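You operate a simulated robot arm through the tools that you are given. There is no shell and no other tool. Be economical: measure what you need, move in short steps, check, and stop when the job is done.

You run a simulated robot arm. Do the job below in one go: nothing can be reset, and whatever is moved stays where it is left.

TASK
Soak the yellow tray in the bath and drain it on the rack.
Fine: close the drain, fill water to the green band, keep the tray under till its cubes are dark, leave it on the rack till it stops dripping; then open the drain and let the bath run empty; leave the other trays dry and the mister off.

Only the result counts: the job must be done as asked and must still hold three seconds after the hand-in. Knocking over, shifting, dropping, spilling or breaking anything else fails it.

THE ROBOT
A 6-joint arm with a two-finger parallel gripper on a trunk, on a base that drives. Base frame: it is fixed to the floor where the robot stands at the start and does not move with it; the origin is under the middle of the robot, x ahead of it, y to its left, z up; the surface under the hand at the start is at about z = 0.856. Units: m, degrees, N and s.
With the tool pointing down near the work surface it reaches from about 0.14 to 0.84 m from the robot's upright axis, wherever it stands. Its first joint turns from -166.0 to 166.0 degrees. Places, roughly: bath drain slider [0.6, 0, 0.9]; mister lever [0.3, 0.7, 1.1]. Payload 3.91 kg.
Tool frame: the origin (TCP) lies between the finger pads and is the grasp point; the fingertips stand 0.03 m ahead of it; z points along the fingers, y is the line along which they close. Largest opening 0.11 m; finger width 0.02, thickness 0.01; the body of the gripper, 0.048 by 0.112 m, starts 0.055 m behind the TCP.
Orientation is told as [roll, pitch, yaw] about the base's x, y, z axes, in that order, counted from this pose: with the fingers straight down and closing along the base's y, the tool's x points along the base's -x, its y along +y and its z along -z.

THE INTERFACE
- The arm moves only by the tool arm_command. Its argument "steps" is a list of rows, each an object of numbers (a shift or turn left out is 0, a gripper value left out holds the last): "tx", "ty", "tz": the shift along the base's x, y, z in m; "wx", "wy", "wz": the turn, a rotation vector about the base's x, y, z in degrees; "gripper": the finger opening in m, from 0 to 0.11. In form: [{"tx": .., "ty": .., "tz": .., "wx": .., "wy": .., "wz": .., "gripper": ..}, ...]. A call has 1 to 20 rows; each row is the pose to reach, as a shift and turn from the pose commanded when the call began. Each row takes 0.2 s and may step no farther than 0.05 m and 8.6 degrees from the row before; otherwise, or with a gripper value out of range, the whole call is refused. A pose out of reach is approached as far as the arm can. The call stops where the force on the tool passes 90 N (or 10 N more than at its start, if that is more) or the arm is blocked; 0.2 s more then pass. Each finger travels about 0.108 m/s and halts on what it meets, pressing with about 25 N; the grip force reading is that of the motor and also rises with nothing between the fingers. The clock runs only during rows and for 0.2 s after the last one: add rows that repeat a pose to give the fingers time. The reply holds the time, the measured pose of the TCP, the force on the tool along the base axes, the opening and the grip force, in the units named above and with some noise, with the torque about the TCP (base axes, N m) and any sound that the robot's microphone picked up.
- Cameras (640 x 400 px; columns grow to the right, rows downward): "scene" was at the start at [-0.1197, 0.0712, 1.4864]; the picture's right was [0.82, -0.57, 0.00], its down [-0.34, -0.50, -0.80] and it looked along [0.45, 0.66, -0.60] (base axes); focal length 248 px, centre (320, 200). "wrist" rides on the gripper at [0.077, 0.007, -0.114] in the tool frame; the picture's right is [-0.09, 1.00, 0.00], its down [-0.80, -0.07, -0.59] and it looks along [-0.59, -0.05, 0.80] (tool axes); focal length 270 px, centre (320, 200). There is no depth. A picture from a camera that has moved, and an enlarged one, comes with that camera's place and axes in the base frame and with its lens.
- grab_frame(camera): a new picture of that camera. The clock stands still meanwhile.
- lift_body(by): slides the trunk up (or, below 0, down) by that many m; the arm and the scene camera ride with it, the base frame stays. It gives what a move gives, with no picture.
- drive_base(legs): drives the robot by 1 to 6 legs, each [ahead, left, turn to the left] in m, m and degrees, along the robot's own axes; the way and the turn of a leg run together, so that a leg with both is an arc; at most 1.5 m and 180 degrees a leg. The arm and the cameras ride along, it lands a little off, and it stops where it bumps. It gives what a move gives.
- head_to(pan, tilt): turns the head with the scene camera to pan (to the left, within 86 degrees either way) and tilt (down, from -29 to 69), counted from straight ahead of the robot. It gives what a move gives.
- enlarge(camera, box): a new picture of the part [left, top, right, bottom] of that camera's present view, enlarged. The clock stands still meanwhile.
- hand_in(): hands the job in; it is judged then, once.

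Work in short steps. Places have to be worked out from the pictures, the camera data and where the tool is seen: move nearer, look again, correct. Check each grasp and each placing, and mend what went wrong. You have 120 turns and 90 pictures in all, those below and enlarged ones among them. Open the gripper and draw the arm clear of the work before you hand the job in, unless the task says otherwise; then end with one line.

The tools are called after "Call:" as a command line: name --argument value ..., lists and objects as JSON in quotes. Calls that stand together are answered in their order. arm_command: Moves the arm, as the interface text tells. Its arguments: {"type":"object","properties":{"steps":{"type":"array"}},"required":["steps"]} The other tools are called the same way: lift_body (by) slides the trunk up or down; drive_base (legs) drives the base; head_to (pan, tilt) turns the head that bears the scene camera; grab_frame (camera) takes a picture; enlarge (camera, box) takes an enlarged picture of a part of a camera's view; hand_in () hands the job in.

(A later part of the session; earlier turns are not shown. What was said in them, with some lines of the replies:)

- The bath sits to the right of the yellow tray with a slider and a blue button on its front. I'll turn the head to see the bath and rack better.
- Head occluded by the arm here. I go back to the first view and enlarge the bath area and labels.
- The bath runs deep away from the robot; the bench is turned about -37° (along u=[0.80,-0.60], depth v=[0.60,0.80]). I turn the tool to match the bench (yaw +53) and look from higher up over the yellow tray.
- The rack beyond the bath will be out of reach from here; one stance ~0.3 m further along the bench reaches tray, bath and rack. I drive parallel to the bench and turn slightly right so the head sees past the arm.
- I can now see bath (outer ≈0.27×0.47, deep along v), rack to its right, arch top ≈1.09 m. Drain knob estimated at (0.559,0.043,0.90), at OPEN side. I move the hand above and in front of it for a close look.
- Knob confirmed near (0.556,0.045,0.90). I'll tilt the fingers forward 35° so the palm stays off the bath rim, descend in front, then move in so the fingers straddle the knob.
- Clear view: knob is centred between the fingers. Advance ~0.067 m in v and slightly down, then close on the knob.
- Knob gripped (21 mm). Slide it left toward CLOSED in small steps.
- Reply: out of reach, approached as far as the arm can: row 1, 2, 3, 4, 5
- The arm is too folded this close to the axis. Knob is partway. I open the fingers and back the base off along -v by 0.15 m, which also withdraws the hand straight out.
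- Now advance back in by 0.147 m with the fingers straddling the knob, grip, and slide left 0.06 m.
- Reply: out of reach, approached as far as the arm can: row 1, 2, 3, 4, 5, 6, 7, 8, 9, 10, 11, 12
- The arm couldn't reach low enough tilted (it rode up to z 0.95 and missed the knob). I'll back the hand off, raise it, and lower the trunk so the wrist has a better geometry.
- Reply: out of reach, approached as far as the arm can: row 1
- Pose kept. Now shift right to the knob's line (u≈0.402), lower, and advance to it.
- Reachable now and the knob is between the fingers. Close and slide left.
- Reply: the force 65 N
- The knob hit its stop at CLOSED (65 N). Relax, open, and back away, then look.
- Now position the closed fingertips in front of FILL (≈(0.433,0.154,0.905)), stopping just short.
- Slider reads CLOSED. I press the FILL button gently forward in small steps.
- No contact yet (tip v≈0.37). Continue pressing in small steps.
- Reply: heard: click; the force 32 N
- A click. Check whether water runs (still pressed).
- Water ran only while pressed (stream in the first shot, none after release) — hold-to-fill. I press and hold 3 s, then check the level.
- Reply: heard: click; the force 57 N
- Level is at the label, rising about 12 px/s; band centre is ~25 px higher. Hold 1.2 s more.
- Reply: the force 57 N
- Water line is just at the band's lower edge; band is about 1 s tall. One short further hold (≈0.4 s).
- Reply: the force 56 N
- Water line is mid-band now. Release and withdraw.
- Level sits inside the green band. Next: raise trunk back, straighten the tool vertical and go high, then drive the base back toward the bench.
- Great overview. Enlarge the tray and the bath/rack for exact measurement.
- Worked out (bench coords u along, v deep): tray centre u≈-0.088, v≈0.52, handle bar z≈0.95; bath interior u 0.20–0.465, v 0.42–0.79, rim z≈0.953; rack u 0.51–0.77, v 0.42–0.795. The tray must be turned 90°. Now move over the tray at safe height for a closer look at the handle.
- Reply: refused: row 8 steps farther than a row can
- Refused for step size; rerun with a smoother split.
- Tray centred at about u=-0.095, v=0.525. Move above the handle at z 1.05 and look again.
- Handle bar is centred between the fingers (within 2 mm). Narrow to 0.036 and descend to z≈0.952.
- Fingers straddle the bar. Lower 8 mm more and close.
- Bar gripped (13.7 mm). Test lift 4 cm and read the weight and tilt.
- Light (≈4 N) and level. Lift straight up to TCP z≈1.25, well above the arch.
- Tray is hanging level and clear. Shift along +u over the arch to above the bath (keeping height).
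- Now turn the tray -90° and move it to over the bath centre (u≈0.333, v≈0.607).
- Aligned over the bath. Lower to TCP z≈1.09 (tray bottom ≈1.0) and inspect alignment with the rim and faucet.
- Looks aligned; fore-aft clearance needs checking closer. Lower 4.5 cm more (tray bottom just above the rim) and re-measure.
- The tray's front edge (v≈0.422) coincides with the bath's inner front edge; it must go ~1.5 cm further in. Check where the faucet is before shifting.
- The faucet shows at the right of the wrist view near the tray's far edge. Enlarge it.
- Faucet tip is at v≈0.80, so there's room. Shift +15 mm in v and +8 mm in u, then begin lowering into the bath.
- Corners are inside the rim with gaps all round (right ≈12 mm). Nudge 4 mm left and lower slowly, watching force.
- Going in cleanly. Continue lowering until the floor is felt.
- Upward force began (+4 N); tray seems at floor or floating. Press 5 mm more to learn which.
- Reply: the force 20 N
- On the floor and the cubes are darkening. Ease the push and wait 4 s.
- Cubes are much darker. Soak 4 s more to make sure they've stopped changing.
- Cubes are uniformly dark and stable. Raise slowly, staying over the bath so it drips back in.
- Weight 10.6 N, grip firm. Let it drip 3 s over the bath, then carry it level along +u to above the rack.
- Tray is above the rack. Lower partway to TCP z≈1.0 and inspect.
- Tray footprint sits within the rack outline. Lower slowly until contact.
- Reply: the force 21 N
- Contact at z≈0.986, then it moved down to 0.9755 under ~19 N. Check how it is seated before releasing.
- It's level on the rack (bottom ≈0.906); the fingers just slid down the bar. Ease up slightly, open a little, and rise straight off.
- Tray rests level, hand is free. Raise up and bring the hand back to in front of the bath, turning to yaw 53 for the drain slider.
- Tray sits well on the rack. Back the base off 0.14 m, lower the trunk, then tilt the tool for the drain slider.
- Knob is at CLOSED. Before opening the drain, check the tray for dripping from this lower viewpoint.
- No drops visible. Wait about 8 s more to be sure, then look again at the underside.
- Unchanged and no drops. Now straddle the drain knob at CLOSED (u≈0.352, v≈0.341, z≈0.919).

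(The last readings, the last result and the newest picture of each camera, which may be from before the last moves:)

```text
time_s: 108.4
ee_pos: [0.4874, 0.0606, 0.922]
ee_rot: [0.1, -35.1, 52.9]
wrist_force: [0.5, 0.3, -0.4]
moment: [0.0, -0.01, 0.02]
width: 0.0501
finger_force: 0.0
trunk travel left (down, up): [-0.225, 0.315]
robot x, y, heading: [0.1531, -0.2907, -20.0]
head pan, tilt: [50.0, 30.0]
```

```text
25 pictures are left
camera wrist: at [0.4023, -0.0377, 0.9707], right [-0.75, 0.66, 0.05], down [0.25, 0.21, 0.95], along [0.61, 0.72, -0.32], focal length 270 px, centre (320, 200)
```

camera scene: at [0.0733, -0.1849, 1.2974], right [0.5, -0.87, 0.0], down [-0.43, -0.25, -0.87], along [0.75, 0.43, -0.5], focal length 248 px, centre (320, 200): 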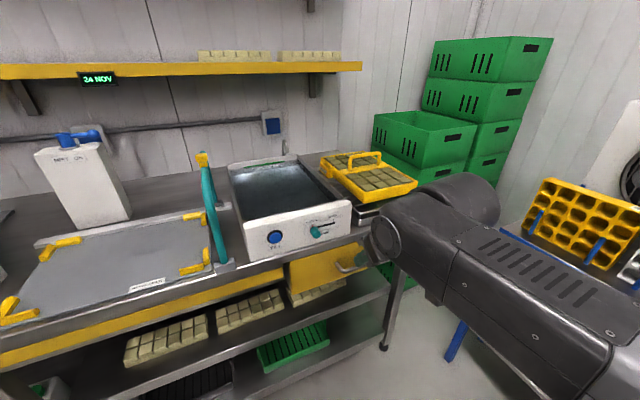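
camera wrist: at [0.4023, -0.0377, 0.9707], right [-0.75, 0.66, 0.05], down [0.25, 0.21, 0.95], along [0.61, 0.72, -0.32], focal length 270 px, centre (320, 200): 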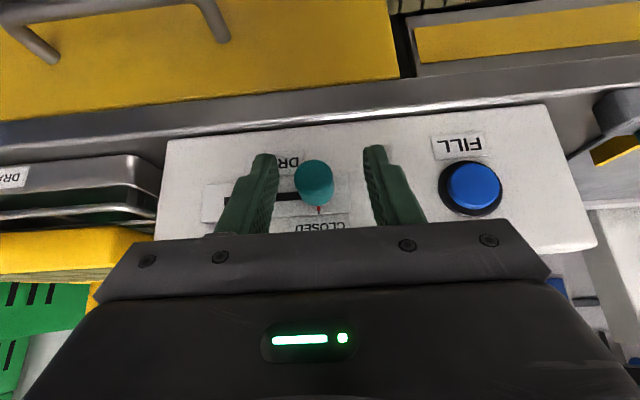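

Knob is between the fingers. Close and slide right to OPEN (~0.06 m).

Call:
arm_command --steps '[{"gripper": 0.01}, {"gripper": 0.01}, {"gripper": 0.01}, {"tx": 0.016, "ty": -0.012}, {"tx": 0.032, "ty": -0.024}, {"tx": 0.042, "ty": -0.0317}, {"tx": 0.049, "ty": -0.037}, {"tx": 0.05, "ty": -0.0378}, {"tx": 0.05, "ty": -0.0378}]'

Call:
grab_frame --camera "wrist"

```text
time_s: 110.4
ee_pos: [0.5374, 0.0217, 0.9228]
ee_rot: [0.1, -35.2, 52.8]
wrist_force: [4.7, 4.3, 9.8]
moment: [-0.05, -0.04, 0.25]
width: 0.0215
finger_force: 45.0
trunk travel left (down, up): [-0.225, 0.315]
robot x, y, heading: [0.1587, -0.2872, -20.2]
head pan, tilt: [50.0, 30.0]
```

```text
24 pictures are left
camera wrist: at [0.4537, -0.0757, 0.9703], right [-0.75, 0.66, 0.05], down [0.25, 0.21, 0.95], along [0.61, 0.72, -0.32], focal length 270 px, centre (320, 200)
```

wrist: 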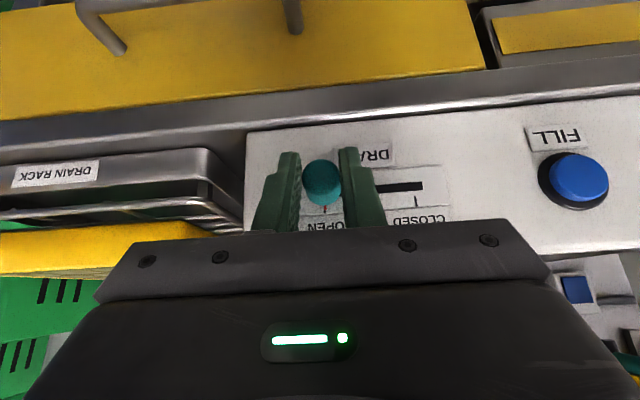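

Moved to the OPEN mark. Open the fingers, back out, and check the slider and the water level.

Call:
arm_command --steps '[{"gripper": 0.05}, {"gripper": 0.05}, {"gripper": 0.05}, {"tx": -0.024, "ty": -0.032, "gripper": 0.05}, {"tx": -0.048, "ty": -0.064}, {"tx": -0.072, "ty": -0.096}, {"tx": -0.09, "ty": -0.12}, {"tx": -0.09, "ty": -0.12}]'

Call:
enlarge --camera "scene" --box '[190, 130, 430, 280]'

```text
time_s: 112.2
ee_pos: [0.4471, -0.1003, 0.9191]
ee_rot: [0.2, -34.9, 52.9]
wrist_force: [-0.6, -0.7, 0.8]
moment: [-0.01, 0.01, -0.04]
width: 0.0501
finger_force: 0.0
trunk travel left (down, up): [-0.225, 0.315]
robot x, y, heading: [0.1543, -0.2879, -19.9]
head pan, tilt: [50.0, 30.0]
```

```text
2.67 times, centred on (310, 205) of scene
camera zoom: at [0.0732, -0.1852, 1.2974], right [0.5, -0.87, 0.0], down [-0.43, -0.25, -0.87], along [0.75, 0.43, -0.5], focal length 661 px, centre (347, 187)
```

zoom: 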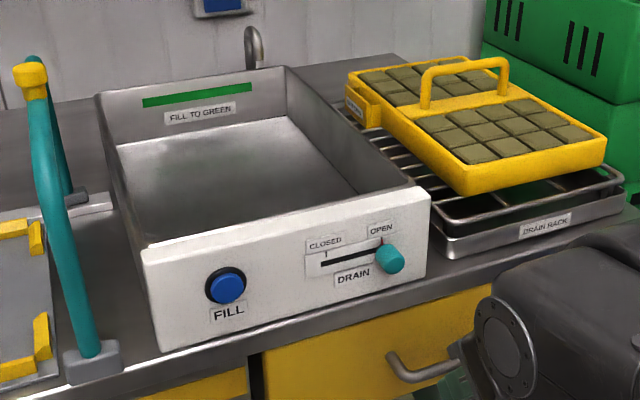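

The slider is on OPEN and the bath looks empty. Wait 3 s, then check the whole scene once more.

Call:
arm_command --steps '[{"tz": 0.02}, {"tz": 0.05}, {"tz": 0.08}, {"tz": 0.1}, {"tz": 0.1}, {"tz": 0.1}, {"tz": 0.1}, {"tz": 0.1}, {"tz": 0.1}, {"tz": 0.1}, {"tz": 0.1}, {"tz": 0.1}, {"tz": 0.1}, {"tz": 0.1}, {"tz": 0.1}, {"tz": 0.1}, {"tz": 0.1}, {"tz": 0.1}, {"tz": 0.1}, {"tz": 0.1}]'

Call:
head_to --pan 72 --tilt 30

Call:
grab_frame --camera "scene"

Call:
enlarge --camera "scene" --box '[300, 130, 540, 280]'

```text
time_s: 116.4
ee_pos: [0.4467, -0.0998, 1.0208]
ee_rot: [0.1, -34.9, 52.8]
wrist_force: [0.0, 0.3, -0.5]
moment: [0.01, 0.01, 0.0]
width: 0.0501
finger_force: 0.1
trunk travel left (down, up): [-0.225, 0.315]
robot x, y, heading: [0.154, -0.2886, -20.3]
head pan, tilt: [50.0, 30.0]
```

```text
time_s: 117.3
ee_pos: [0.4478, -0.0988, 1.0202]
ee_rot: [0.1, -35.1, 52.9]
wrist_force: [-0.9, 0.2, 0.2]
moment: [0.0, 0.0, -0.01]
width: 0.05
finger_force: 0.2
trunk travel left (down, up): [-0.225, 0.315]
robot x, y, heading: [0.1536, -0.286, -20.3]
head pan, tilt: [72.0, 30.0]
```

```text
22 pictures are left
camera scene: at [0.0508, -0.1589, 1.2974], right [0.79, -0.62, 0.0], down [-0.31, -0.39, -0.87], along [0.54, 0.68, -0.5], focal length 248 px, centre (320, 200)
```

scene: 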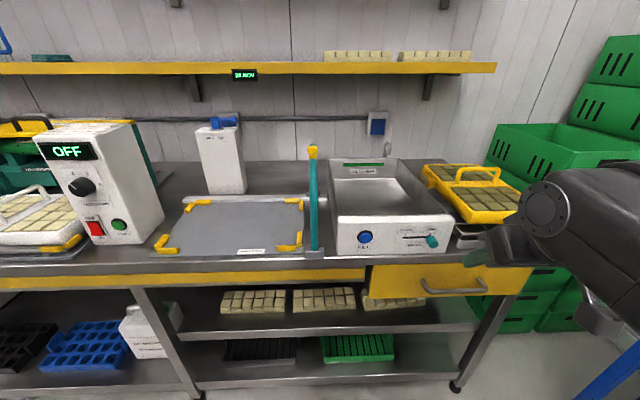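

```text
2.67 times, centred on (420, 205) of scene
camera zoom: at [0.0508, -0.1589, 1.2974], right [0.79, -0.62, 0.0], down [-0.31, -0.39, -0.87], along [0.54, 0.68, -0.5], focal length 661 px, centre (53, 187)
```

zoom: 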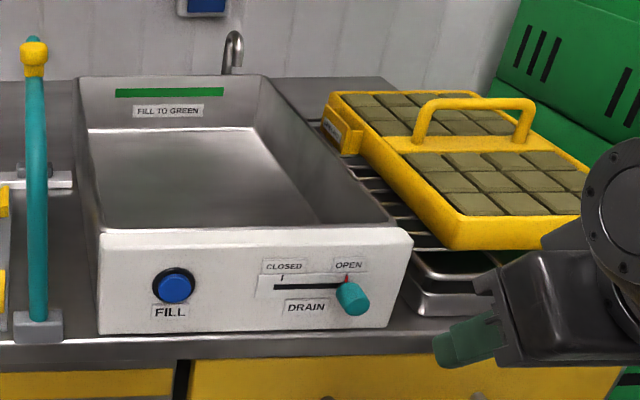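

The bath is empty with the drain at OPEN, the tray is level on the rack with dark cubes, and the mister is off. The arm is clear, so I hand in.

Call:
hand_in

```text
The job is handed in.
```

The job is handed in: the yellow tray was soaked until its cubes were dark and is on the rack with no drips visible. The drain is open and the bath has run empty; I left the other trays and the mister alone.
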